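You operate a simulated robot arm through the tools that you are given. There is no shell and no other tool.

Carry out the task below with a simulated robot arm. There is one attempt and no reset: what you move stays moved.

Task
Put things in order on the top of the grey bench. At the end: the white cube stands where the blue cube stood; the orange cube is on the green tape tin; the yellow filter from the top of the grey bench stands on top of the silver bracket; the blue cube stands where the orange cube stood; whatever was shut is shut again. Leave all else as you found it, and nothing knocked over.
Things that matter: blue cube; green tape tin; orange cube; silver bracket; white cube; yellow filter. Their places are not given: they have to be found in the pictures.

The check looks at the end state, three seconds after you hand in, the way a careful person would. Anything else that was tipped, shoved, dropped, spilled or broken makes it a failure.

Robot
A 7-joint arm with a two-finger gripper, fixed in place. Base frame: the origin is at the foot of the arm, x ahead of it, y to its left, z up; the work surface is at about z = 0. Lengths are in m, angles in degrees, forces in N, time in s.
With the tool pointing down near the work surface it reaches from about 0.16 to 0.38 m from the base axis. Its first joint turns from -72.0 to 72.0 degrees. Payload 0.6 kg.
Tool frame: the origin (TCP) lies between the finger pads and is the grasp point; the fingertips stand 0.022 m ahead of it; z points along the fingers, y is the line along which they close. The gripper opens to 0.092 m; its body begins 0.065 m behind the TCP.
Orientation is that of the tool frame in the base frame, as a unit quaternion [w, x, y, z]. With the fingers straight down and closing along the base's y, the tool's x points along the base's -x, its y along +y and its z along -z.

Tools
- The arm moves only by the tool apply_moves. Its argument "steps" is a list that holds one entry, the list of rows, each a list of 7 numbers: the shift along the tool's x, y, z in m, then the turn, a rotation vector about the tool's x, y, z in degrees, then the closure in counts, from 0 (fully open) to 255 (shut). In form: [[[tx, ty, tz, wx, wy, wz, fingers], ...]]. A call has 1 to 20 rows; each row is the pose to reach, as a shift and turn from the pose commanded when the call began, along the tool's axes at that moment. Each row takes 0.2 s and may step no farther than 0.05 m and 8.6 degrees from the row before; otherwise, or with a gripper value out of range, the whole call is refused. Where a pose cannot be reached the arm comes as near as it can. A force on the tool above 40 N (or 10 N above the force at the start of the call, whichever is more), or a blocked arm, ends the call early, and 0.2 s more pass. The fingers move at their own pace (about 0.0599 m/s each) and stop on an object; they squeeze with about 26 N. The grip force told is the motor's: it shows also when the fingers shut on nothing. Time passes only in rows, and 0.2 s behind the last, so rows that repeat a pose let the fingers close. The reply holds the time, the measured pose of the TCP, the force on the tool along the base axes, the opening and the grip force, in the units named above and with some noise, with the torque about the TCP (base axes, N m) and any sound that the robot's microphone picked up, and new pictures: "show" is both (left out), scene, wrist or none.
- Cameras (640 x 400 px; columns grow to the right, rows downward): "scene" is fixed at [0.0642, -0.2896, 0.3881]; the picture's right is [0.61, -0.79, 0.00], its down [-0.56, -0.43, -0.71] and it looks along [0.56, 0.43, -0.71] (base axes); focal length 214 px, centre (320, 200). "wrist" rides on the gripper at [0.071, 0.019, -0.102] in the tool frame; the picture's right is [-0.26, 0.96, 0.00], its down [-0.75, -0.21, -0.62] and it looks along [-0.60, -0.16, 0.78] (tool axes); focal length 280 px, centre (320, 200).
- measure_at(camera, pixels): there is no depth. For up to 12 entries [column, row, z] of the newest picture of that camera ("zoom" is the newest enlarged one), the place [x, y] in the base frame at which the ray of that pixel passes the height z, good to about 0.003 m. The clock stands still meanwhile.
- zoom(camera, box): a new picture of the part [left, top, right, bottom] of that camera's present view, enlarged. The clock stands still meanwhile.
- hand_in(): hands the job in; it is judged then, once.

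Leave the gripper open and the arm clear of the work at the hand-in unless told otherwise.

The tools are called after ">>>" as name(argument=value, ...) on one line, values as JSON. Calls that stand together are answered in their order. apply_moves: Moves the arm, as the interface text tells. Its arguments: {"type":"object","properties":{"steps":{"type":"array"},"show":{"type":"string","enum":["both","scene","wrist","none"]}},"required":["steps"]} The other tools are called the same way: measure_at (camera, pixels) gives the place at which the rays of pixels pass given heights; zoom (camera, box) takes an enlarged picture of a part of a camera's view; hand_in () hands the job in.

At the start:

```text
time: 0.0
tcp_pos: [0.2321, -0.0851, 0.2606]
tool_rot: [0.0, 0.0, 1.0, 0.0]
contact_force: [0.0, 0.4, -0.1]
moment: [0.0, 0.01, -0.01]
grip_width: 0.0922
finger_force: 0.0
```

scene: 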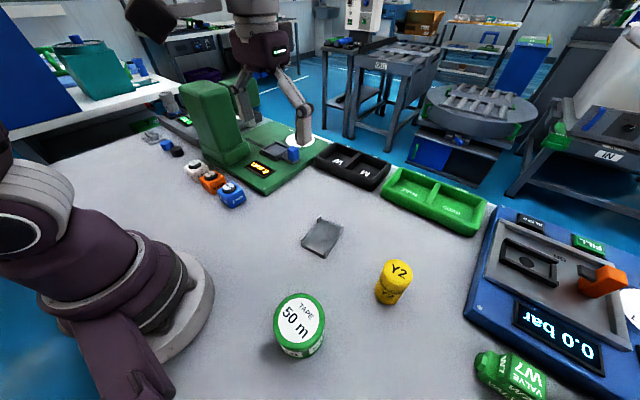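
wrist: 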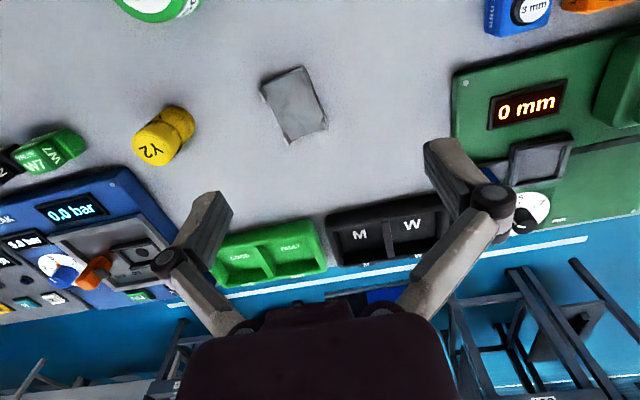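

I see three cubes (white, orange, blue) near (195,170), (212,182), (232,193) in the scene picture. The green tape tin is near (300,325), the yellow filter Y2 near (393,282), and a grey plate that may be the bracket near (322,237). I'll zoom in to look closer.

>>> zoom(camera="scene", box=[130, 110, 290, 210])

>>> zoom(camera="scene", box=[260, 200, 440, 370])

>>> zoom(camera="scene", box=[440, 190, 640, 400])

>>> zoom(camera="wrist", box=[0, 0, 320, 200])

```text
4.00 times, centred on (210, 160) of scene
```

zoom: 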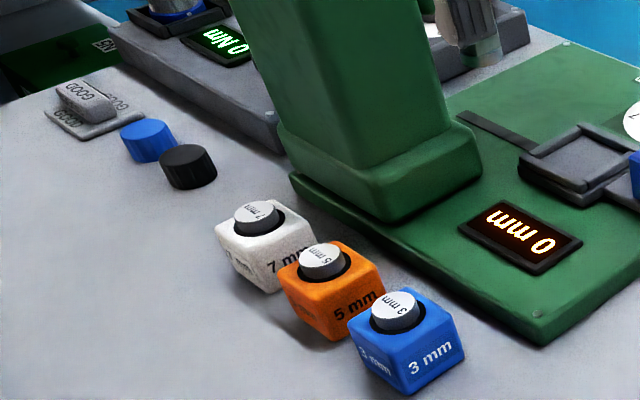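

```text
2.35 times, centred on (350, 285) of scene
```

zoom: 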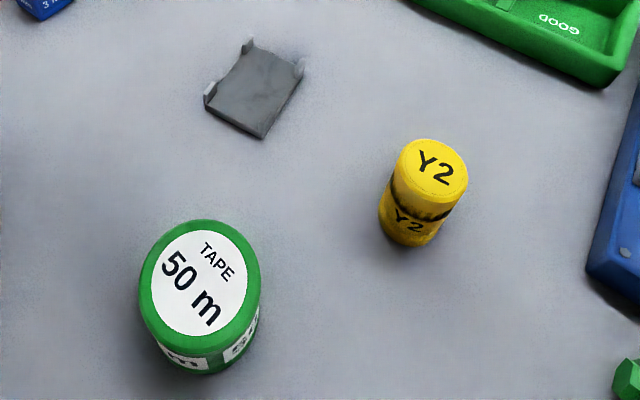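

```text
1.90 times, centred on (540, 295) of scene
```

zoom: 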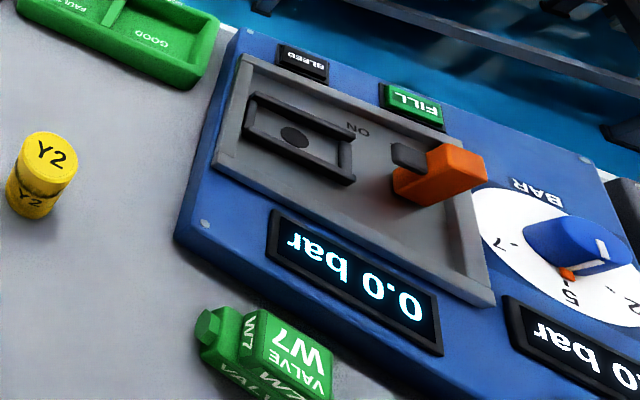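

```text
2.00 times, centred on (160, 100) of wrist
```

zoom: 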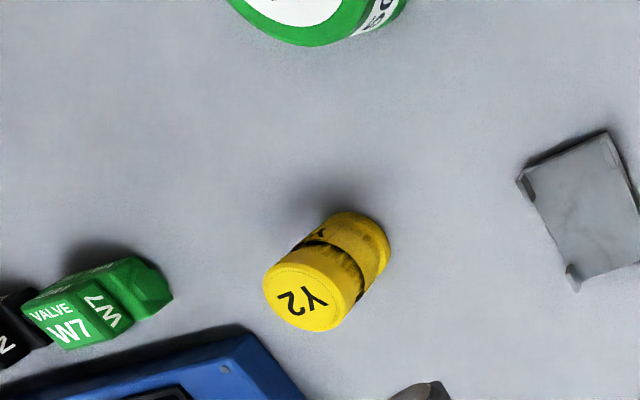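

The bracket at (322,237) seems to have small upturned tabs. I'll zoom in tighter on it, on each cube, and on the grey block at far left.

>>> zoom(camera="scene", box=[292, 207, 352, 262])

>>> zoom(camera="wrist", box=[240, 50, 350, 150])

>>> zoom(camera="scene", box=[130, 120, 200, 165])

>>> zoom(camera="scene", box=[180, 155, 250, 210])

```text
7.27 times, centred on (322, 234) of scene
```

zoom: 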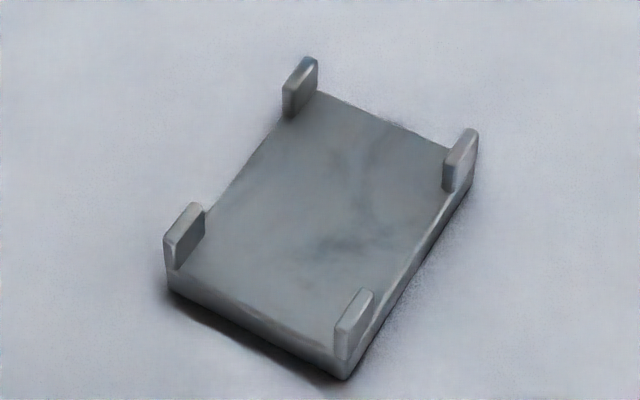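

```text
4.00 times, centred on (295, 100) of wrist
```

zoom: 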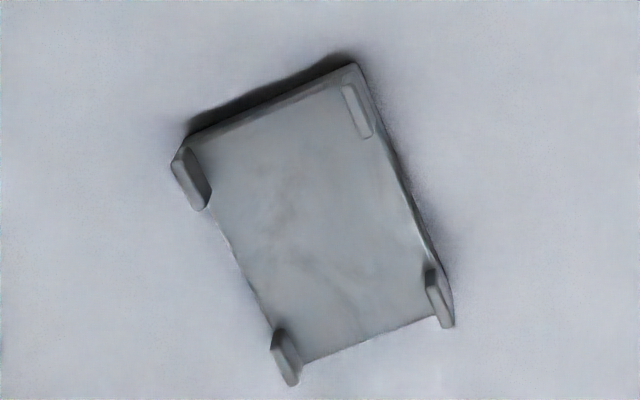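

```text
8.89 times, centred on (165, 142) of scene
```

zoom: 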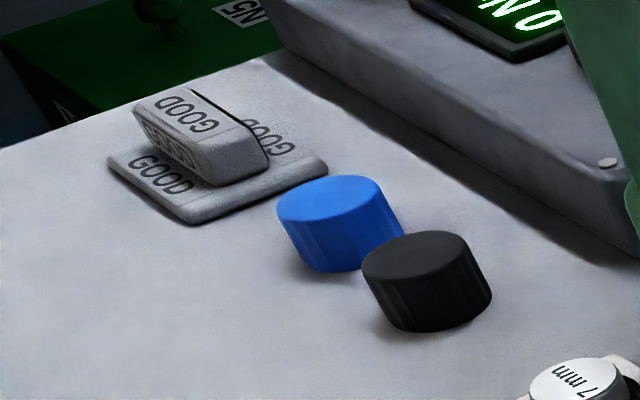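

```text
7.27 times, centred on (215, 182) of scene
```

zoom: 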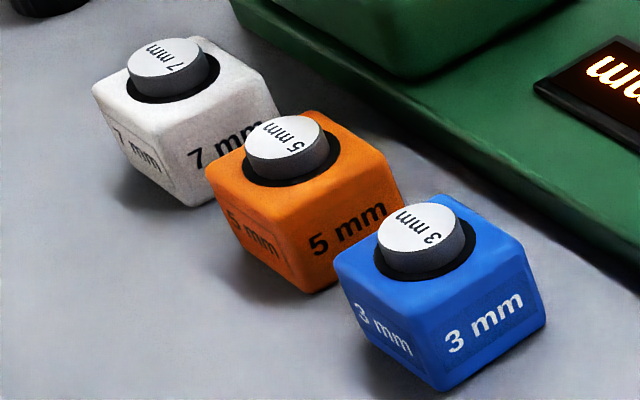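

The newest zoom shows the three cubes. I'll measure their bottom corners at z=0 and top corners at trial heights.

>>> measure_at(camera="zoom", pixels=[[445, 390, 0.0], [545, 322, 0.0], [365, 335, 0.0], [434, 322, 0.03], [336, 268, 0.03], [526, 250, 0.03], [440, 198, 0.03], [420, 235, 0.035], [308, 293, 0.0], [405, 210, 0.0], [190, 205, 0.0], [125, 160, 0.0]])

>>> measure_at(camera="zoom", pixels=[[434, 322, 0.025], [336, 268, 0.025], [526, 250, 0.025], [440, 198, 0.025], [298, 225, 0.03], [207, 178, 0.03], [390, 163, 0.03], [305, 110, 0.03], [187, 140, 0.03], [93, 90, 0.03], [265, 80, 0.03], [185, 36, 0.03]])

```text
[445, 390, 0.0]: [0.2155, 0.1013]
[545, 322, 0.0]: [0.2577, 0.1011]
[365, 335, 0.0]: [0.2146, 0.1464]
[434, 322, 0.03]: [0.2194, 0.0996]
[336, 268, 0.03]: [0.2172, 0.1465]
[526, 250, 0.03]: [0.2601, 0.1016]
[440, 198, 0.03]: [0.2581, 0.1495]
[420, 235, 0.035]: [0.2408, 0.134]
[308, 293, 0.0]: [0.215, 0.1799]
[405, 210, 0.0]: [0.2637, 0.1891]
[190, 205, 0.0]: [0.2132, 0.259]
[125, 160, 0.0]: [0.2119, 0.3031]
```

```text
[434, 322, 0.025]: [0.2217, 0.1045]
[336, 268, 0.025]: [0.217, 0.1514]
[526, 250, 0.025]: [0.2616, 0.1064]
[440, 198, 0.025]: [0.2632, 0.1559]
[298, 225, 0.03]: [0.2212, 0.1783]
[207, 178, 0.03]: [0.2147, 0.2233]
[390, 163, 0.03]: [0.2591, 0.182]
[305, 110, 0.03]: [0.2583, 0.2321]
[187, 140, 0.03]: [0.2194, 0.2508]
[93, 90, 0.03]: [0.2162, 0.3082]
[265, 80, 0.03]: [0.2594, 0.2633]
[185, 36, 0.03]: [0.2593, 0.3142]
```

The cubes are about 0.044 m wide, roughly axis-aligned. The centres are near blue (0.237,0.124), orange (0.237,0.203) and white (0.236,0.282). Next I'll measure the tin and filter from a fresh zoom.

>>> zoom(camera="scene", box=[260, 250, 420, 370])

```text
3.33 times, centred on (340, 310) of scene
```

zoom: 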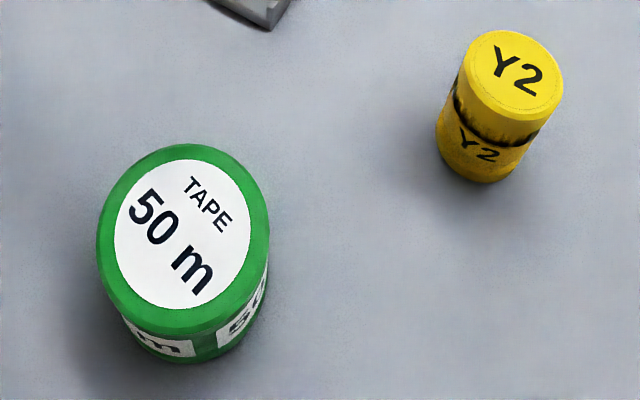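

I'll measure points on the tin and filter outlines at several heights.

>>> measure_at(camera="zoom", pixels=[[190, 363, 0.0], [128, 335, 0.0], [262, 295, 0.0], [97, 240, 0.035], [268, 225, 0.035], [185, 143, 0.035], [180, 335, 0.035], [97, 240, 0.045], [268, 225, 0.045], [185, 143, 0.045], [180, 335, 0.045], [182, 239, 0.04]])

>>> measure_at(camera="zoom", pixels=[[485, 183, 0.0], [436, 142, 0.0], [520, 165, 0.0], [460, 72, 0.05], [563, 82, 0.05], [510, 30, 0.05], [512, 124, 0.05], [460, 72, 0.04], [563, 82, 0.04], [510, 30, 0.04], [512, 124, 0.04], [490, 140, 0.02]])

>>> zoom(camera="scene", box=[292, 207, 352, 262])

```text
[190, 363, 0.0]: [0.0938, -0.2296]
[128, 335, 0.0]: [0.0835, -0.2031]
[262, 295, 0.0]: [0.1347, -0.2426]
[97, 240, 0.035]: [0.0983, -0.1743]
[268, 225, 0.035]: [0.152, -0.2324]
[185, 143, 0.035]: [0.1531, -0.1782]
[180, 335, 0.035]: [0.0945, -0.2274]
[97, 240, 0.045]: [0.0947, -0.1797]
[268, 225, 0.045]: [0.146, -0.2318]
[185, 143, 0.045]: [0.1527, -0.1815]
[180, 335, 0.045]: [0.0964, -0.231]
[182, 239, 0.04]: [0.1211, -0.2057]
```

```text
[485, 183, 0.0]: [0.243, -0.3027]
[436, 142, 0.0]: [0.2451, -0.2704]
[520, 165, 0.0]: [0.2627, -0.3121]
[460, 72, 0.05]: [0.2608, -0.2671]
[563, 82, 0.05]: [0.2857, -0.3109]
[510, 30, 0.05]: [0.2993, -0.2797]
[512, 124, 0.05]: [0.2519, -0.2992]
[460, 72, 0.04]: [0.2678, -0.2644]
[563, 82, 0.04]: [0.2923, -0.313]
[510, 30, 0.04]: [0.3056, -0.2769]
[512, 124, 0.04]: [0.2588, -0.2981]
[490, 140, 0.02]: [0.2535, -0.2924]
```

```text
7.27 times, centred on (322, 234) of scene
```

zoom: 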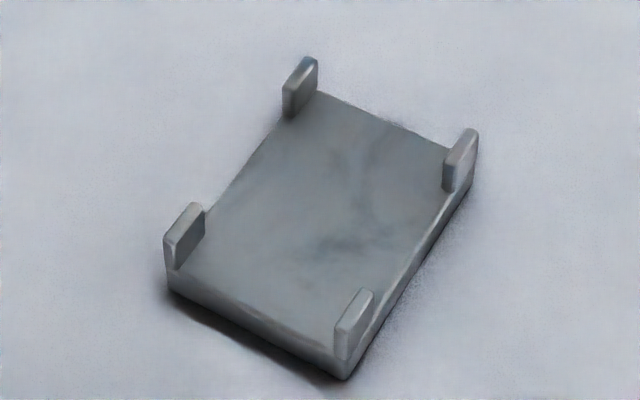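

Next come the bracket's corners at z=0 for the base and trial heights for the plate top and tabs.

>>> measure_at(camera="zoom", pixels=[[345, 380, 0.0], [165, 285, 0.0], [472, 195, 0.0], [342, 358, 0.006], [180, 265, 0.006], [455, 180, 0.006], [300, 100, 0.006], [350, 292, 0.015], [190, 205, 0.015], [468, 130, 0.015], [306, 58, 0.015], [318, 230, 0.006]])

>>> measure_at(camera="scene", pixels=[[265, 195, 0.0], [170, 160, 0.0], [320, 165, 0.0], [384, 200, 0.0], [475, 235, 0.0], [468, 300, 0.0], [480, 355, 0.0], [166, 150, 0.0], [178, 156, 0.0], [495, 395, 0.0], [215, 172, 0.01], [262, 192, 0.01]])

```text
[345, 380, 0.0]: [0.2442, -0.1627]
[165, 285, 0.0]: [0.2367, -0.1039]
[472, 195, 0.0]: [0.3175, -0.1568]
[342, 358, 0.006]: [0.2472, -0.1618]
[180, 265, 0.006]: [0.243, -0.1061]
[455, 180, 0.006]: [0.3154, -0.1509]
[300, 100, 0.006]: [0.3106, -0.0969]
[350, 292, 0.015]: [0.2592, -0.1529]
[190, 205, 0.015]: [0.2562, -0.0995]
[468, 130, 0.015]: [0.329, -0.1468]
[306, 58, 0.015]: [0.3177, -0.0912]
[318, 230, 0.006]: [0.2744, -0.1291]
```

```text
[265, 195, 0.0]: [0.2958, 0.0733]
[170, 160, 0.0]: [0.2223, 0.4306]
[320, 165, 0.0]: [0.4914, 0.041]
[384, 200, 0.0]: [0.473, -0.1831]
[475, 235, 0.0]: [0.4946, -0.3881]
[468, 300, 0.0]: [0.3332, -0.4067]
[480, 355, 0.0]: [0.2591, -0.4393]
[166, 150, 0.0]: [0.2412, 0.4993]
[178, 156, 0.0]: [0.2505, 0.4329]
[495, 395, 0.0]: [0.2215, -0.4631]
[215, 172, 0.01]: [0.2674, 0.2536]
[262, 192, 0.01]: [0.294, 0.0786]
```

The green machine's base edge runs close behind the cubes. I'll zoom there and measure the base edge and the tower's near face, since the gripper has to work beside them.

>>> zoom(camera="scene", box=[160, 70, 320, 210])

```text
2.86 times, centred on (240, 140) of scene
```

zoom: 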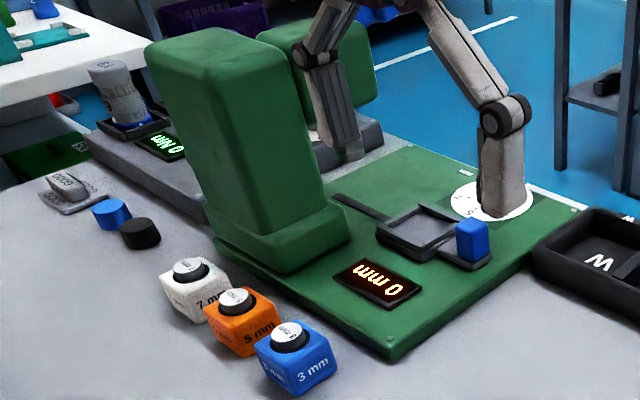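

I'll measure the tower foot (265,272), the machine base edge points, and the tower's upper front edge.

>>> measure_at(camera="zoom", pixels=[[390, 360, 0.0], [300, 305, 0.0], [215, 250, 0.0], [390, 345, 0.015], [265, 272, 0.015], [265, 272, 0.03], [210, 205, 0.03], [350, 240, 0.03], [265, 230, 0.06], [205, 190, 0.06], [200, 85, 0.2], [145, 50, 0.2]])

```text
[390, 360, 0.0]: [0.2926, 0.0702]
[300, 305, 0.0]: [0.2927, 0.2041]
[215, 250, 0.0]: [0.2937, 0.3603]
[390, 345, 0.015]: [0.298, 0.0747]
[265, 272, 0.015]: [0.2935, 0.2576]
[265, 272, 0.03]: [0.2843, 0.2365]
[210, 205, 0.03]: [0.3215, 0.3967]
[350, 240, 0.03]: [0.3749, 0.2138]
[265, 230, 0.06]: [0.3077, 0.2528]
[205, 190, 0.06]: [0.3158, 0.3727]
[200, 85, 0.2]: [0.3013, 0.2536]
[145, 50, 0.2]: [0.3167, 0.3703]
```

The cubes stand in a row along y with 0.035 m gaps. The machine edge is at x≈0.293 and the tower face at x≈0.30, from y≈0.25 on. I'll move the open gripper at height to above the cubes to see them with the wrist camera.

>>> apply_moves(steps=[[[0.005, 0.04, 0.005, 0, 0, 0, 0], [0.01, 0.08, 0.01, 0, 0, 0, 0], [0.015, 0.12, 0.015, 0, 0, 0, 0], [0.02, 0.16, 0.02, 0, 0, 0, 0], [0.024, 0.2, 0.025, 0, 0, 0, 0], [0.028, 0.245, 0.03, 0, 0, 0, 0], [0.03, 0.285, 0.04, 0, 0, 0, 0], [0.03, 0.285, 0.04, 0, 0, 0, 0]]])

```text
time: 1.8
tcp_pos: [0.2032, 0.2005, 0.2218]
tool_rot: [0.0, 0.001, 1.0, -0.001]
contact_force: [0.4, 0.1, -0.5]
moment: [0.0, 0.06, 0.04]
grip_width: 0.0917
finger_force: 0.1
```

scene: 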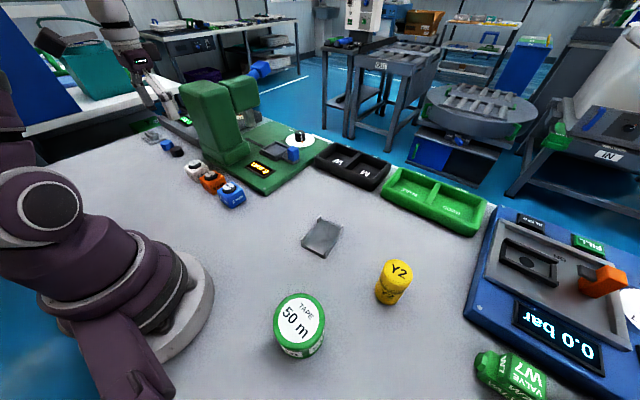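
wrist: 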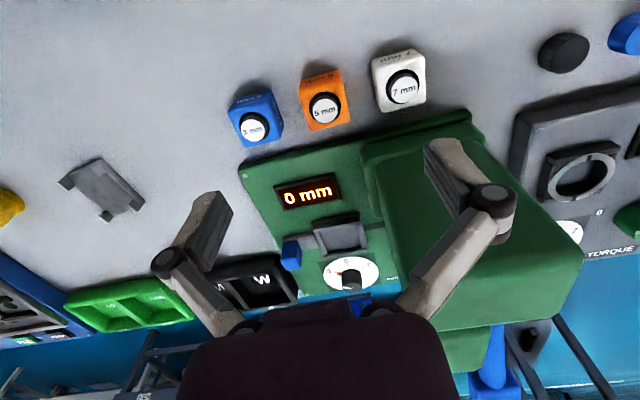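

The arm is above the cubes, which appear in the wrist view near (255,118), (324,98) and (399,80). I'll zoom in for exact measuring.

>>> zoom(camera="wrist", box=[220, 30, 440, 160])

```text
2.91 times, centred on (330, 95) of wrist
```

zoom: 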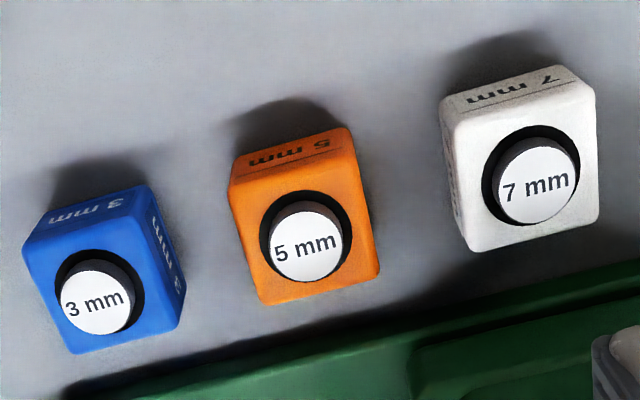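

I'll measure the orange cube's bottom edge and top corners, then the same for blue and white.

>>> measure_at(camera="zoom", pixels=[[237, 157, 0.0], [345, 127, 0.0], [229, 183, 0.035], [357, 155, 0.035], [380, 278, 0.035], [262, 303, 0.035], [229, 183, 0.045], [357, 155, 0.045], [380, 278, 0.045], [262, 303, 0.045], [306, 248, 0.055]])

>>> measure_at(camera="zoom", pixels=[[45, 212, 0.0], [150, 187, 0.0], [185, 290, 0.0], [22, 248, 0.04], [138, 218, 0.04], [178, 328, 0.04], [73, 353, 0.04], [100, 302, 0.05]])

>>> measure_at(camera="zoom", pixels=[[440, 98, 0.0], [565, 67, 0.0], [452, 120, 0.04], [594, 90, 0.04], [598, 220, 0.04], [470, 252, 0.04], [540, 184, 0.05]])

```text
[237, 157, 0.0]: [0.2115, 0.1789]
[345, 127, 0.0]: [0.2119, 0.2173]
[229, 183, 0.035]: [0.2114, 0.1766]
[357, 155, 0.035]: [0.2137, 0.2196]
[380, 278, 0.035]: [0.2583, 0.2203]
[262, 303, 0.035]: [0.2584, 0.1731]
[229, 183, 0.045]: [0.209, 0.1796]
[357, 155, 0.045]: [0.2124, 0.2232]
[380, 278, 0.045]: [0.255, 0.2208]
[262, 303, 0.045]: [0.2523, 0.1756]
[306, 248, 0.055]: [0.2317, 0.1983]
```

```text
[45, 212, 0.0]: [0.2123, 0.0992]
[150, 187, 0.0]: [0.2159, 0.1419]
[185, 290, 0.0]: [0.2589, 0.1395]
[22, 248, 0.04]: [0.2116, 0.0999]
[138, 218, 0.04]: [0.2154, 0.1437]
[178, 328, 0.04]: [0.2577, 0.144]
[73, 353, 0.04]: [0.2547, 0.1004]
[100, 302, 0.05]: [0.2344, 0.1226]
```

```text
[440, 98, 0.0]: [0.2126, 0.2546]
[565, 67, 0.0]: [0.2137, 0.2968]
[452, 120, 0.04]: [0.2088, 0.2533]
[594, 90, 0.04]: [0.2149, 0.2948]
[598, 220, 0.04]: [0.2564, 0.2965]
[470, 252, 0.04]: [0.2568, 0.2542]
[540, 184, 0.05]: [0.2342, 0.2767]
```

Averaging both views gives centres of blue (0.236,0.122), orange (0.2355,0.200) and white (0.235,0.278), with side about 0.043. I'll go above the orange cube, with the fingers narrowed to about 0.063 m to fit the gaps, and stop at z≈0.11 to check alignment.

>>> apply_moves(steps=[[[-0.012, 0, 0.03, 0, 0, 0, 80], [-0.024, 0, 0.06, 0, 0, 0, 80], [-0.033, 0, 0.09, 0, 0, 0, 80], [-0.033, 0, 0.111, 0, 0, 0, 80], [-0.033, 0, 0.111, 0, 0, 0, 80]]])

```text
time: 3.0
tcp_pos: [0.2346, 0.1997, 0.1098]
tool_rot: [0.0, 0.0, 1.0, 0.0]
contact_force: [-1.1, 0.1, 0.5]
moment: [0.03, -0.02, -0.01]
grip_width: 0.0632
finger_force: 0.2
```

scene: 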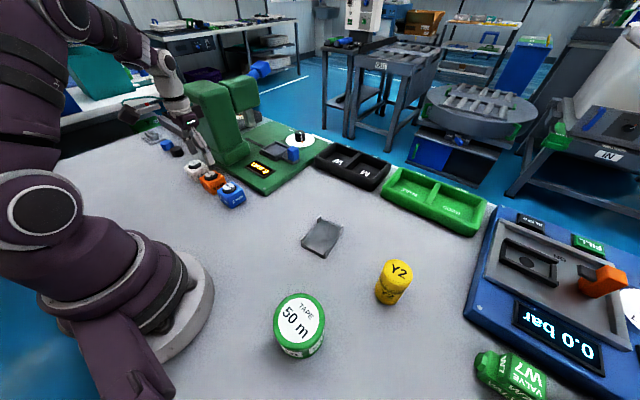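
wrist: 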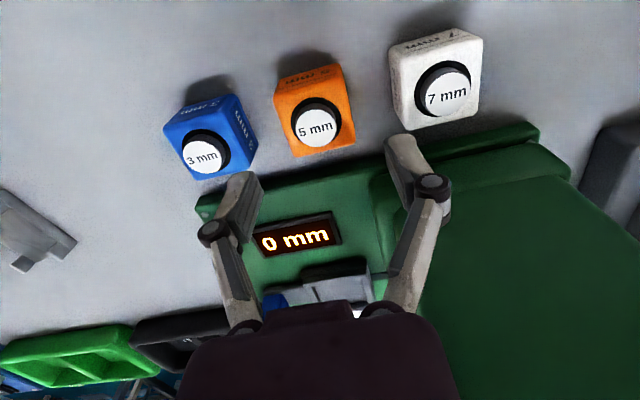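

The gripper is aligned above the orange cube at about (315,110). I'll zoom in to measure its top face precisely from this closer view.

>>> zoom(camera="wrist", box=[150, 20, 490, 220])

```text
1.88 times, centred on (320, 120) of wrist
```

zoom: 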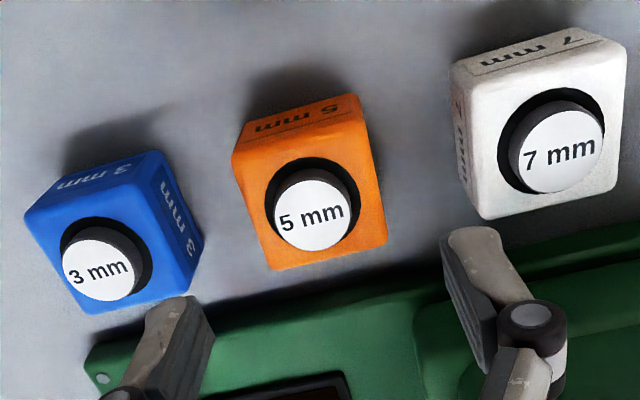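

I'll measure the cube tops (assumed z≈0.043), the bottom edges and the button centres from this view.

>>> measure_at(camera="zoom", pixels=[[232, 153, 0.043], [364, 120, 0.043], [387, 246, 0.043], [270, 270, 0.043], [312, 213, 0.05], [242, 122, 0.0], [353, 93, 0.0], [25, 215, 0.0], [155, 150, 0.0], [203, 237, 0.0], [452, 62, 0.0], [585, 25, 0.0]])

>>> measure_at(camera="zoom", pixels=[[28, 218, 0.043], [140, 182, 0.043], [192, 280, 0.043], [88, 313, 0.043], [472, 88, 0.043], [628, 48, 0.043], [614, 183, 0.043], [485, 219, 0.043], [98, 267, 0.05], [560, 152, 0.05]])

```text
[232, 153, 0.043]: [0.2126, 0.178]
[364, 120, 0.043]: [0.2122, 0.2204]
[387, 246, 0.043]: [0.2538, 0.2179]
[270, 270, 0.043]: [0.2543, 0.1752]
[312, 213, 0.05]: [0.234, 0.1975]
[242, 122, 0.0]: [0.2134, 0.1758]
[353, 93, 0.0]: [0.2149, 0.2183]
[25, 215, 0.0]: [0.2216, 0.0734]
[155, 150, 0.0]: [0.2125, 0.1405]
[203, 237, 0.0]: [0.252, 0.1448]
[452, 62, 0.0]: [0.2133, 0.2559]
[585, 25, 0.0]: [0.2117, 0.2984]
```

```text
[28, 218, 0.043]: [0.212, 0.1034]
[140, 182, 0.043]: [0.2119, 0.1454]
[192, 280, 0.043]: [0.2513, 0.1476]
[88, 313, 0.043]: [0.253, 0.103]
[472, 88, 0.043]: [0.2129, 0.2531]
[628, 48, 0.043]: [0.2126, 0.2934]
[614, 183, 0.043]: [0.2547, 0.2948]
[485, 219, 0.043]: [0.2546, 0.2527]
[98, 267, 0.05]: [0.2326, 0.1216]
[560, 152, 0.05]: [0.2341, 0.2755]
```

The orange centre is refined to (0.234,0.198). I'll narrow the fingers to about 0.055 m and descend to z≈0.030, without closing yet.

>>> apply_moves(steps=[[[0.0006, -0.0017, 0.02, 0, 0, 0, 103], [0.0006, -0.0017, 0.035, 0, 0, 0, 103], [0.0006, -0.0017, 0.05, 0, 0, 0, 103], [0.0006, -0.0017, 0.065, 0, 0, 0, 103], [0.0006, -0.0017, 0.08, 0, 0, 0, 103], [0.0006, -0.0017, 0.08, 0, 0, 0, 103]]])

```text
time: 4.4
tcp_pos: [0.2343, 0.1985, 0.0297]
tool_rot: [0.0, 0.001, 1.0, 0.0]
contact_force: [0.1, -0.3, -0.1]
moment: [-0.03, 0.03, 0.0]
grip_width: 0.0547
finger_force: 0.0
```

scene: 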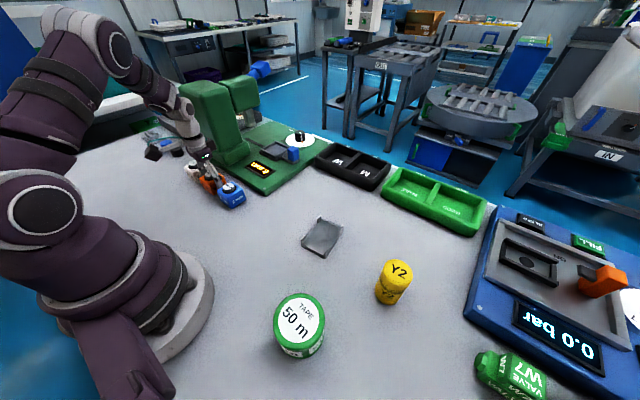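
wrist: 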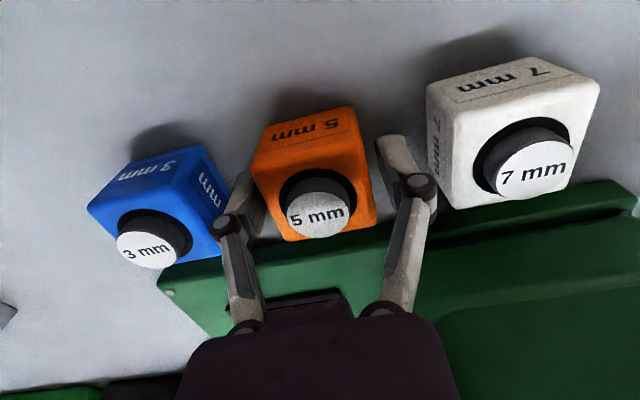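

The fingers straddle the orange cube with no contact force. I'll zoom in to check clearance before closing.

>>> zoom(camera="wrist", box=[180, 80, 480, 270])

>>> zoom(camera="scene", box=[140, 120, 280, 220])

```text
2.11 times, centred on (330, 175) of wrist
```

zoom: 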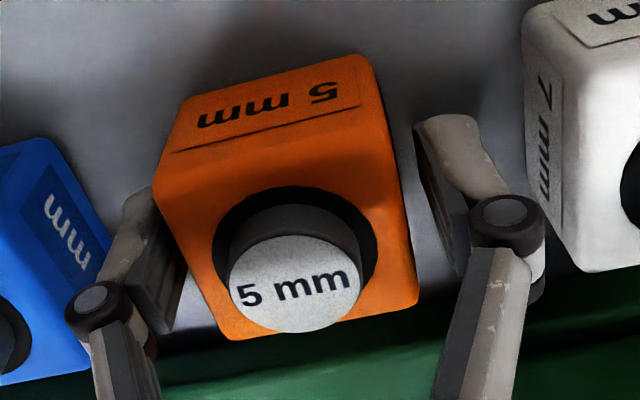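

```text
4.00 times, centred on (210, 170) of scene
```

zoom: 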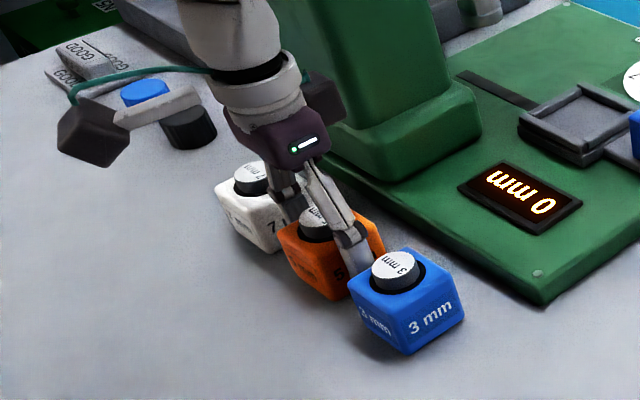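

There is clear space on both sides. I'll close on the orange cube and hold so the grip settles.

>>> apply_moves(steps=[[[0, 0, 0, 0, 0, 0, 140], [0, 0, 0, 0, 0, 0, 180], [0, 0, 0, 0, 0, 0, 255], [0, 0, 0, 0, 0, 0, 255]]], show="wrist")

```text
time: 5.4
tcp_pos: [0.2342, 0.1984, 0.0301]
tool_rot: [0.0, 0.0, 1.0, 0.0]
contact_force: [-0.1, 0.0, 0.2]
moment: [-0.01, 0.0, 0.0]
grip_width: 0.0453
finger_force: 25.9
```

wrist: 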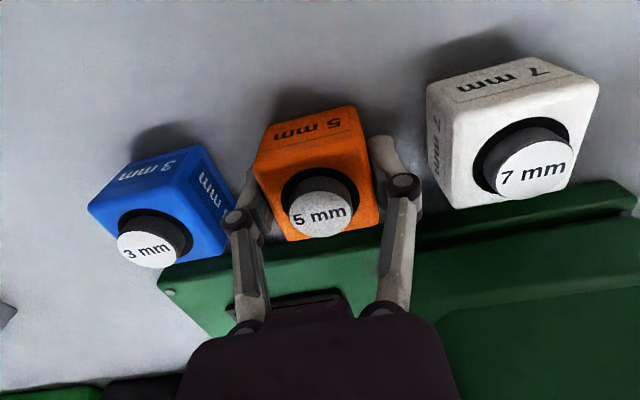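

The grip holds at a width of 0.0453 m with 25.9 N. I'll lift straight up to z≈0.17.

>>> apply_moves(steps=[[[0, 0, -0.01, 0, 0, 0, 255], [0, 0, -0.03, 0, 0, 0, 255], [0, 0, -0.06, 0, 0, 0, 255], [0, 0, -0.1, 0, 0, 0, 255], [0, 0, -0.14, 0, 0, 0, 255], [0, 0, -0.14, 0, 0, 0, 255]]])

```text
time: 6.8
tcp_pos: [0.2363, 0.1994, 0.1711]
tool_rot: [0.0, -0.001, 1.0, 0.0]
contact_force: [-0.8, 0.6, -1.6]
moment: [0.01, -0.01, 0.02]
grip_width: 0.0455
finger_force: 25.8
```

scene: 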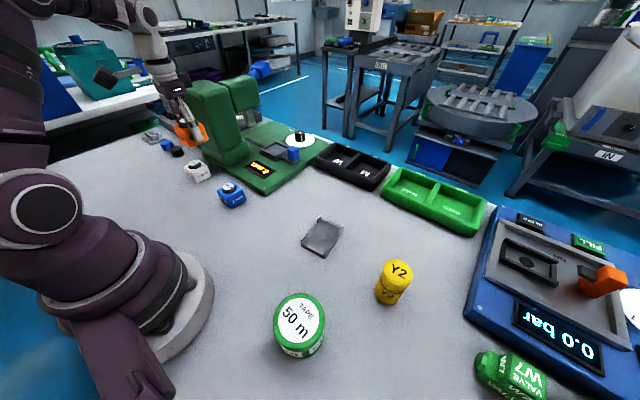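
wrist: 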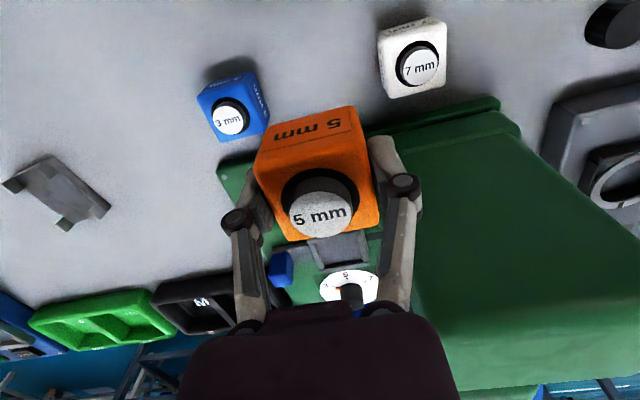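

The orange cube is held (about 1.6 N). I'll carry it at z≈0.2 in an arc around the base to above the tape tin near (0.121,-0.206).

>>> apply_moves(steps=[[[0, -0.035, -0.01, 0, 0, 0, 255], [0, -0.075, -0.02, 0, 0, 0, 255], [0, -0.115, -0.03, 0, 0, 0, 255], [0, -0.155, -0.03, 0, 0, 0, 255], [0, -0.195, -0.03, 0, 0, 0, 255], [0.008, -0.235, -0.03, 0, 0, 0, 255], [0.018, -0.273, -0.03, 0, 0, 0, 255], [0.032, -0.31, -0.03, 0, 0, 0, 255], [0.052, -0.343, -0.03, 0, 0, 0, 255], [0.078, -0.372, -0.03, 0, 0, 0, 255], [0.103, -0.396, -0.03, 0, 0, 0, 255], [0.1133, -0.4044, -0.03, 0, 0, 0, 255], [0.1133, -0.4044, -0.03, 0, 0, 0, 255]]])

```text
time: 9.6
tcp_pos: [0.1226, -0.2051, 0.2017]
tool_rot: [0.0, 0.0, 1.0, 0.0]
contact_force: [-0.5, 0.5, -1.2]
moment: [0.01, 0.04, 0.03]
grip_width: 0.0452
finger_force: 25.8
```

scene: 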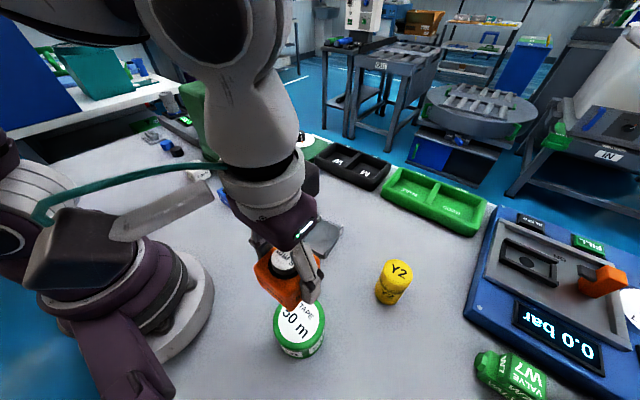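
wrist: 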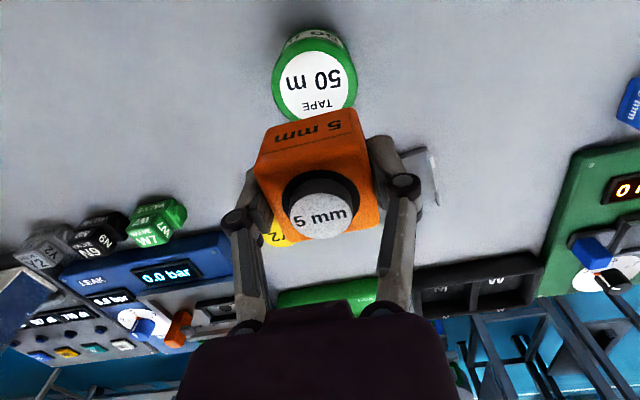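

The tin is visible at (315,85) in the wrist view, just beyond the held cube. I'll zoom in and measure its top rim.

>>> zoom(camera="wrist", box=[240, 10, 400, 130])

```text
3.33 times, centred on (320, 70) of wrist
```

zoom: 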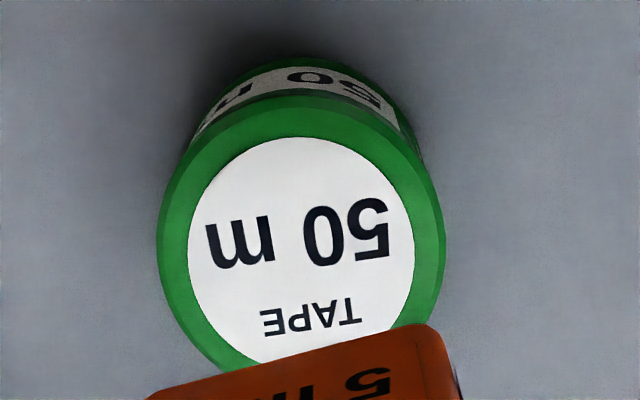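

I'll measure the rim and label centre at several heights, together with the base edge at z=0.

>>> measure_at(camera="zoom", pixels=[[301, 250, 0.04], [301, 250, 0.05], [157, 240, 0.04], [446, 235, 0.04], [157, 240, 0.05], [446, 235, 0.05], [305, 57, 0.0], [300, 93, 0.04], [300, 93, 0.05], [205, 120, 0.0], [415, 125, 0.0]])

```text
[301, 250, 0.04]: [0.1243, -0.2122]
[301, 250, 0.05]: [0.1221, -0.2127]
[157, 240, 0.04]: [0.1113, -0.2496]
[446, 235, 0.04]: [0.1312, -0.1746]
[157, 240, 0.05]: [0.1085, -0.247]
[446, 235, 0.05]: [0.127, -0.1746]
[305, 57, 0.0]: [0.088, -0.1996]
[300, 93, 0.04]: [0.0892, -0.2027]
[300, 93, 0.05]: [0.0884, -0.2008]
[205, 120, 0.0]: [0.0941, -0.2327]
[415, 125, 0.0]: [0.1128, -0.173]
```

The tin's radius is about 0.0385, centred near (0.122,-0.208), with a top between 0.04 and 0.05. I'll centre over it and lower to tcp z≈0.10, so the cube bottom is at about 0.07, then look.

>>> apply_moves(steps=[[[-0.0005, -0.0025, 0.025, 0, 0, 0, 255], [-0.0005, -0.0025, 0.05, 0, 0, 0, 255], [-0.0005, -0.0025, 0.075, 0, 0, 0, 255], [-0.0005, -0.0025, 0.1, 0, 0, 0, 255], [-0.0005, -0.0025, 0.1, 0, 0, 0, 255]]])

```text
time: 10.8
tcp_pos: [0.1216, -0.2068, 0.101]
tool_rot: [0.0, 0.001, 1.0, -0.001]
contact_force: [1.0, -0.7, -0.7]
moment: [-0.02, 0.0, 0.02]
grip_width: 0.0453
finger_force: 26.2
```

scene: 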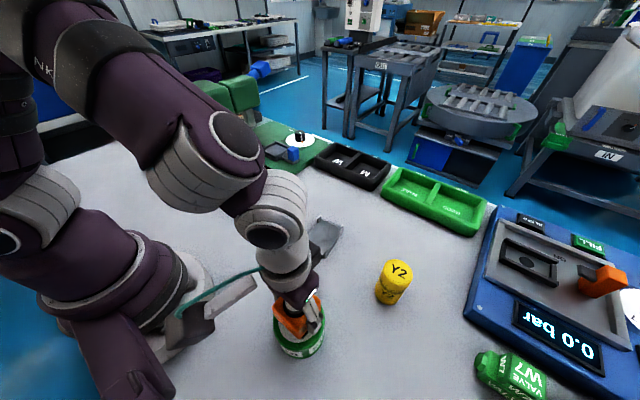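
wrist: 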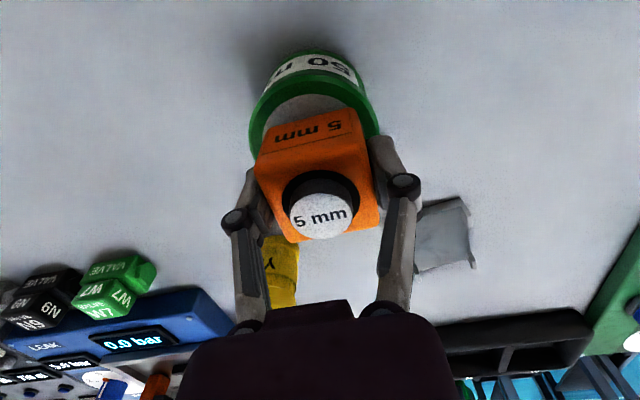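

I'll zoom both views to check how the cube sits relative to the tin, and measure the arm's foot for camera-block clearance.

>>> zoom(camera="scene", box=[160, 240, 360, 370])

>>> zoom(camera="wrist", box=[210, 30, 430, 250])

>>> measure_at(camera="scene", pixels=[[213, 290, 0.0], [150, 362, 0.0]])

```text
3.08 times, centred on (260, 305) of scene
```

zoom: 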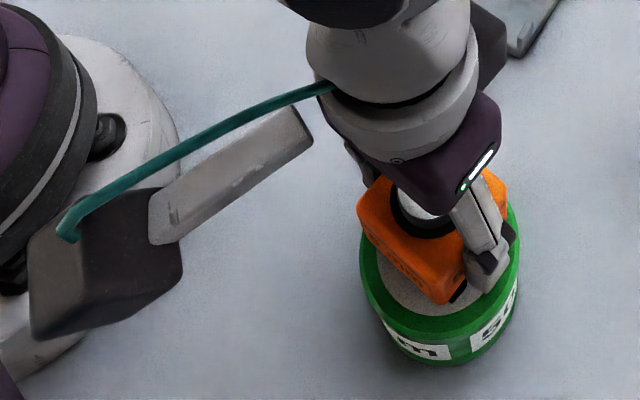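

```text
1.82 times, centred on (320, 140) of wrist
```

zoom: 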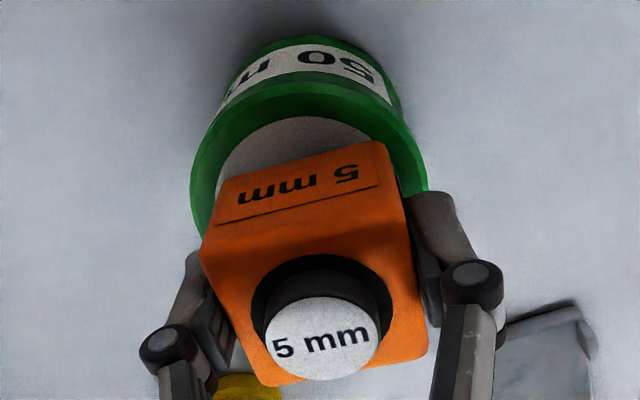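

```text
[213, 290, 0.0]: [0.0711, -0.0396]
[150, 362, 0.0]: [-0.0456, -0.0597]
```

I'll measure the tin rim again from this closer view.

>>> measure_at(camera="zoom", pixels=[[192, 190, 0.045], [427, 175, 0.045], [305, 83, 0.045], [310, 36, 0.0], [222, 95, 0.0], [398, 90, 0.0], [305, 83, 0.04], [305, 83, 0.05], [215, 182, 0.07], [380, 143, 0.07]])

```text
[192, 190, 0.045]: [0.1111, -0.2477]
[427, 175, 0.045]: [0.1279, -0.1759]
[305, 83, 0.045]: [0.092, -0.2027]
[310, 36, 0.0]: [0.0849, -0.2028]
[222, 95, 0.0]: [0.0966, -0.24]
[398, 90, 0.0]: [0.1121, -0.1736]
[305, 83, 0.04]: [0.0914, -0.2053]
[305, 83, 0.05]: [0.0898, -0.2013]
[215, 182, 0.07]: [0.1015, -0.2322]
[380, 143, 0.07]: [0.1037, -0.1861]
```

The cube is centred over the tin within a few mm. I'll shift 2 mm in −y and lower slowly toward contact.

>>> apply_moves(steps=[[[0, -0.002, 0.006, 0, 0, 0, 255], [0, -0.002, 0.012, 0, 0, 0, 255], [0, -0.002, 0.016, 0, 0, 0, 255], [0, -0.002, 0.019, 0, 0, 0, 255], [0, -0.002, 0.019, 0, 0, 0, 255]]], show="wrist")

```text
time: 11.8
tcp_pos: [0.1214, -0.21, 0.0842]
tool_rot: [0.001, 0.0, 1.0, 0.0]
contact_force: [-1.2, 2.7, 19.1]
moment: [0.18, 0.09, -0.01]
grip_width: 0.0455
finger_force: 26.0
stopped in row 4: the force on the tool passed its limit at 67 N (the readings are from after the stop); the commanded pose is now the measured one
```

wrist: 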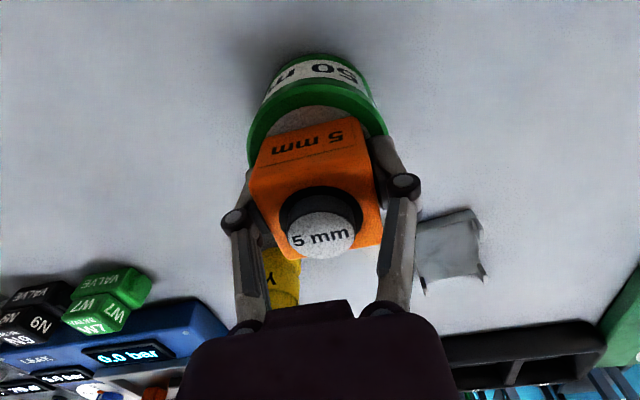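

The cube made contact and the call stopped; about 19 N is still pressing. I'll zoom to see whether the cube sits flat.

>>> zoom(camera="wrist", box=[210, 30, 430, 270])

>>> zoom(camera="scene", box=[240, 260, 360, 370])

```text
1.67 times, centred on (320, 150) of wrist
```

zoom: 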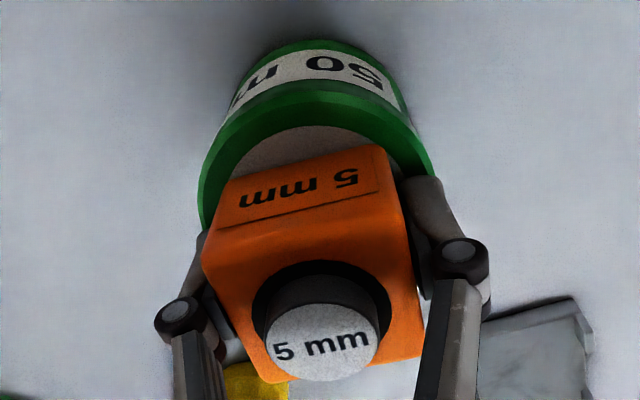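

```text
3.64 times, centred on (300, 315) of scene
```

zoom: 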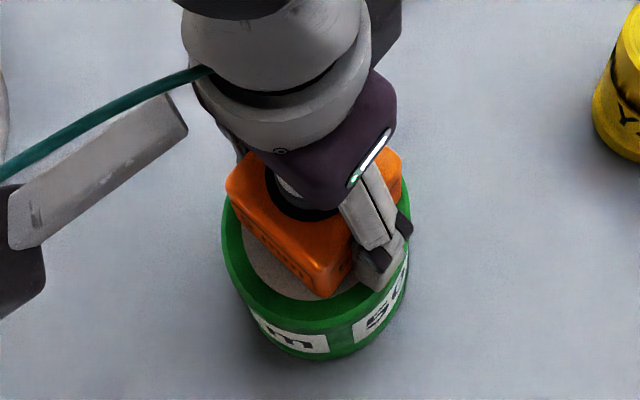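

The cube rests on the tin. I'll ease up by 1 mm to relieve the pressing force before letting go.

>>> apply_moves(steps=[[[0, 0, -0.001, 0, 0, 0, 255]]], show="none")

```text
time: 12.2
tcp_pos: [0.1218, -0.2092, 0.0836]
tool_rot: [0.0, 0.0, 1.0, 0.0]
contact_force: [-0.3, -1.6, 0.5]
moment: [-0.01, 0.03, 0.01]
grip_width: 0.0455
finger_force: 26.2
```

The force is now near zero, so the tin bears the cube. I'll open the fingers to about 0.063 m in place.

>>> apply_moves(steps=[[[0, 0, 0, 0, 0, 0, 125], [0, 0, 0, 0, 0, 0, 100], [0, 0, 0, 0, 0, 0, 80], [0, 0, 0, 0, 0, 0, 80]]])

```text
time: 13.2
tcp_pos: [0.1222, -0.2093, 0.083]
tool_rot: [0.001, 0.0, 1.0, -0.001]
contact_force: [0.3, 0.1, -0.8]
moment: [0.01, 0.01, 0.0]
grip_width: 0.0631
finger_force: 0.2
```

scene: 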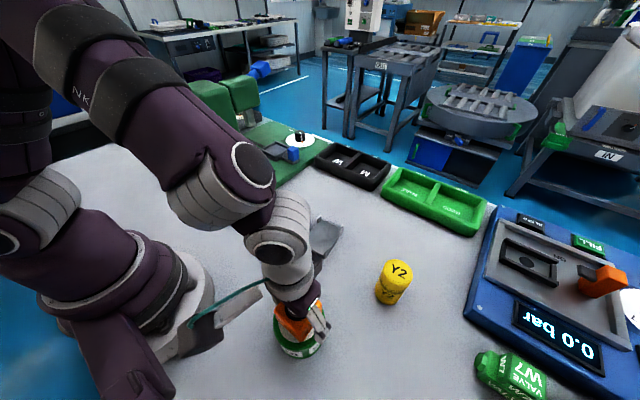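
wrist: 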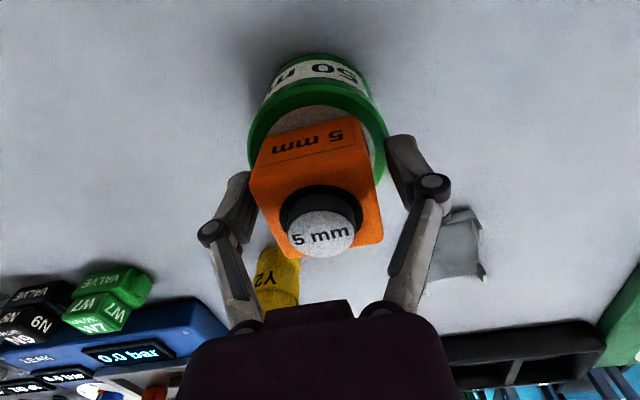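

The cube is free and standing. I'll rise straight up to z≈0.18 and look.

>>> apply_moves(steps=[[[0, 0, -0.015, 0, 0, 0, 80], [0, 0, -0.04, 0, 0, 0, 80], [0, 0, -0.07, 0, 0, 0, 80], [0, 0, -0.11, 0, 0, 0, 80], [0, 0, -0.13, 0, 0, 0, 0], [0, 0, -0.13, 0, 0, 0, 0]]])

```text
time: 14.6
tcp_pos: [0.1206, -0.2086, 0.2149]
tool_rot: [0.0, 0.0, 1.0, 0.0]
contact_force: [0.0, 0.7, 0.2]
moment: [0.0, 0.0, 0.01]
grip_width: 0.092
finger_force: 0.0
```

scene: 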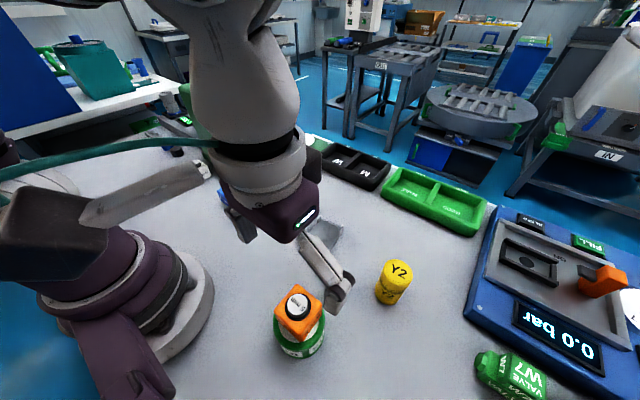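
wrist: 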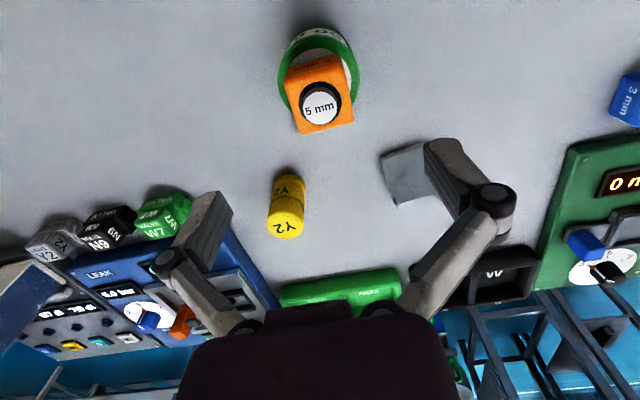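

>>> zoom(camera="wrist", box=[240, 20, 400, 140])

>>> zoom(camera="scene", box=[250, 270, 350, 370])

```text
3.33 times, centred on (320, 80) of wrist
```

zoom: 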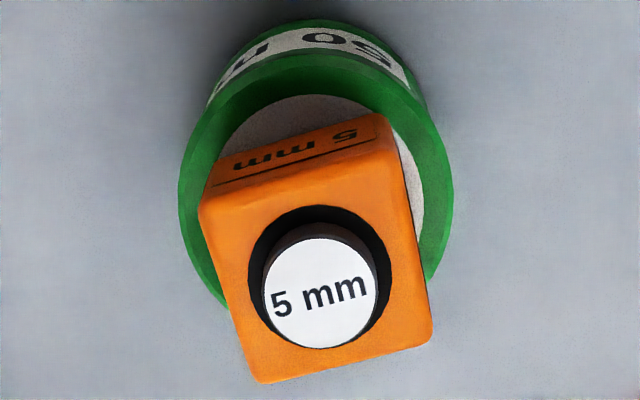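

```text
4.00 times, centred on (300, 320) of scene
```

zoom: 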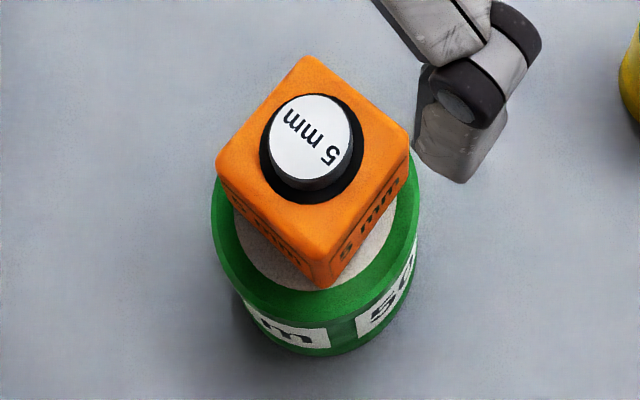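

The orange cube stands flat and centred on the tin. The blue cube goes to the orange cube's old place at about (0.234,0.197), so I'll travel back along the arc to above blue, near (0.234,0.120).

>>> apply_moves(steps=[[[-0.012, 0.01, 0, 0, 0, 0, 75], [-0.037, 0.034, 0, 0, 0, 0, 75], [-0.063, 0.063, 0, 0, 0, 0, 75], [-0.083, 0.096, 0, 0, 0, 0, 75], [-0.097, 0.133, 0, 0, 0, 0, 75], [-0.107, 0.171, 0, 0, 0, 0, 75], [-0.1127, 0.21, 0, 0, 0, 0, 75], [-0.1127, 0.25, 0, 0, 0, 0, 75], [-0.1127, 0.29, 0.01, 0, 0, 0, 75], [-0.1127, 0.329, 0.035, 0, 0, 0, 75], [-0.1127, 0.329, 0.065, 0, 0, 0, 75], [-0.1127, 0.329, 0.0835, 0, 0, 0, 75], [-0.1127, 0.329, 0.0835, 0, 0, 0, 75]]])

```text
time: 17.4
tcp_pos: [0.2338, 0.121, 0.1296]
tool_rot: [0.0, 0.0, 1.0, 0.001]
contact_force: [-0.3, -0.7, 0.5]
moment: [0.04, -0.01, -0.01]
grip_width: 0.0651
finger_force: 0.0
```

scene: 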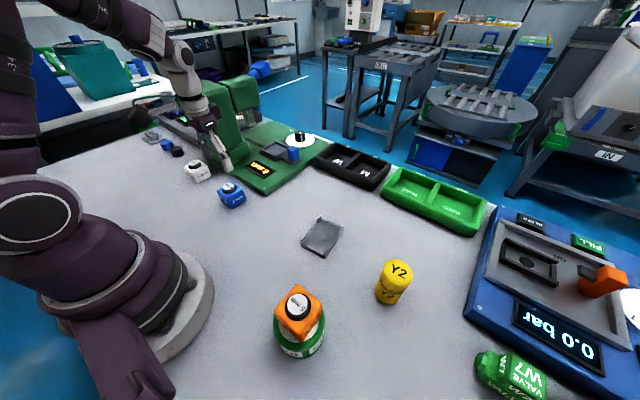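
wrist: 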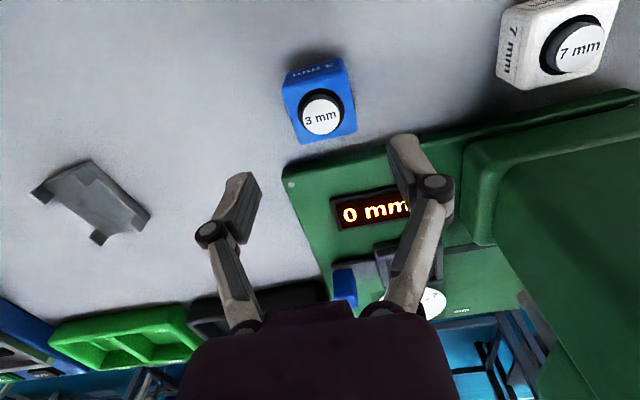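

The blue cube is centred below at (320,100). I'll zoom to refine its position before descending.

>>> zoom(camera="wrist", box=[260, 40, 380, 150])

```text
3.64 times, centred on (320, 95) of wrist
```

zoom: 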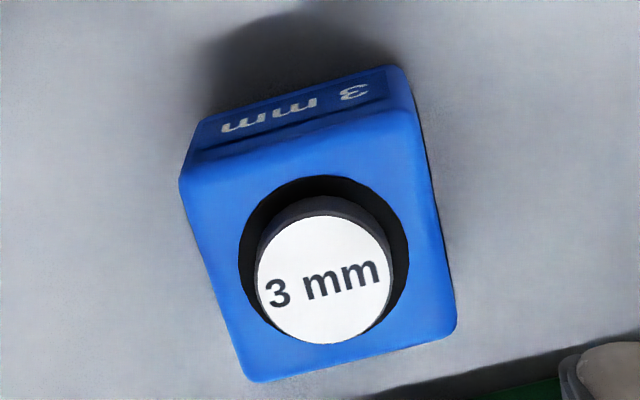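

>>> measure_at(camera="zoom", pixels=[[180, 178, 0.043], [415, 118, 0.043], [457, 330, 0.043], [250, 381, 0.043], [322, 280, 0.05], [195, 125, 0.0], [400, 68, 0.0]])

```text
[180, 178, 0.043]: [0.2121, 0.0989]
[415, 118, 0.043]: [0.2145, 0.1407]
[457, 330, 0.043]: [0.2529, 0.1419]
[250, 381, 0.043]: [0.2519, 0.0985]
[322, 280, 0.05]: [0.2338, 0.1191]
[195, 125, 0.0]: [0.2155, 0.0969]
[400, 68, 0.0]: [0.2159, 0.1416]
```

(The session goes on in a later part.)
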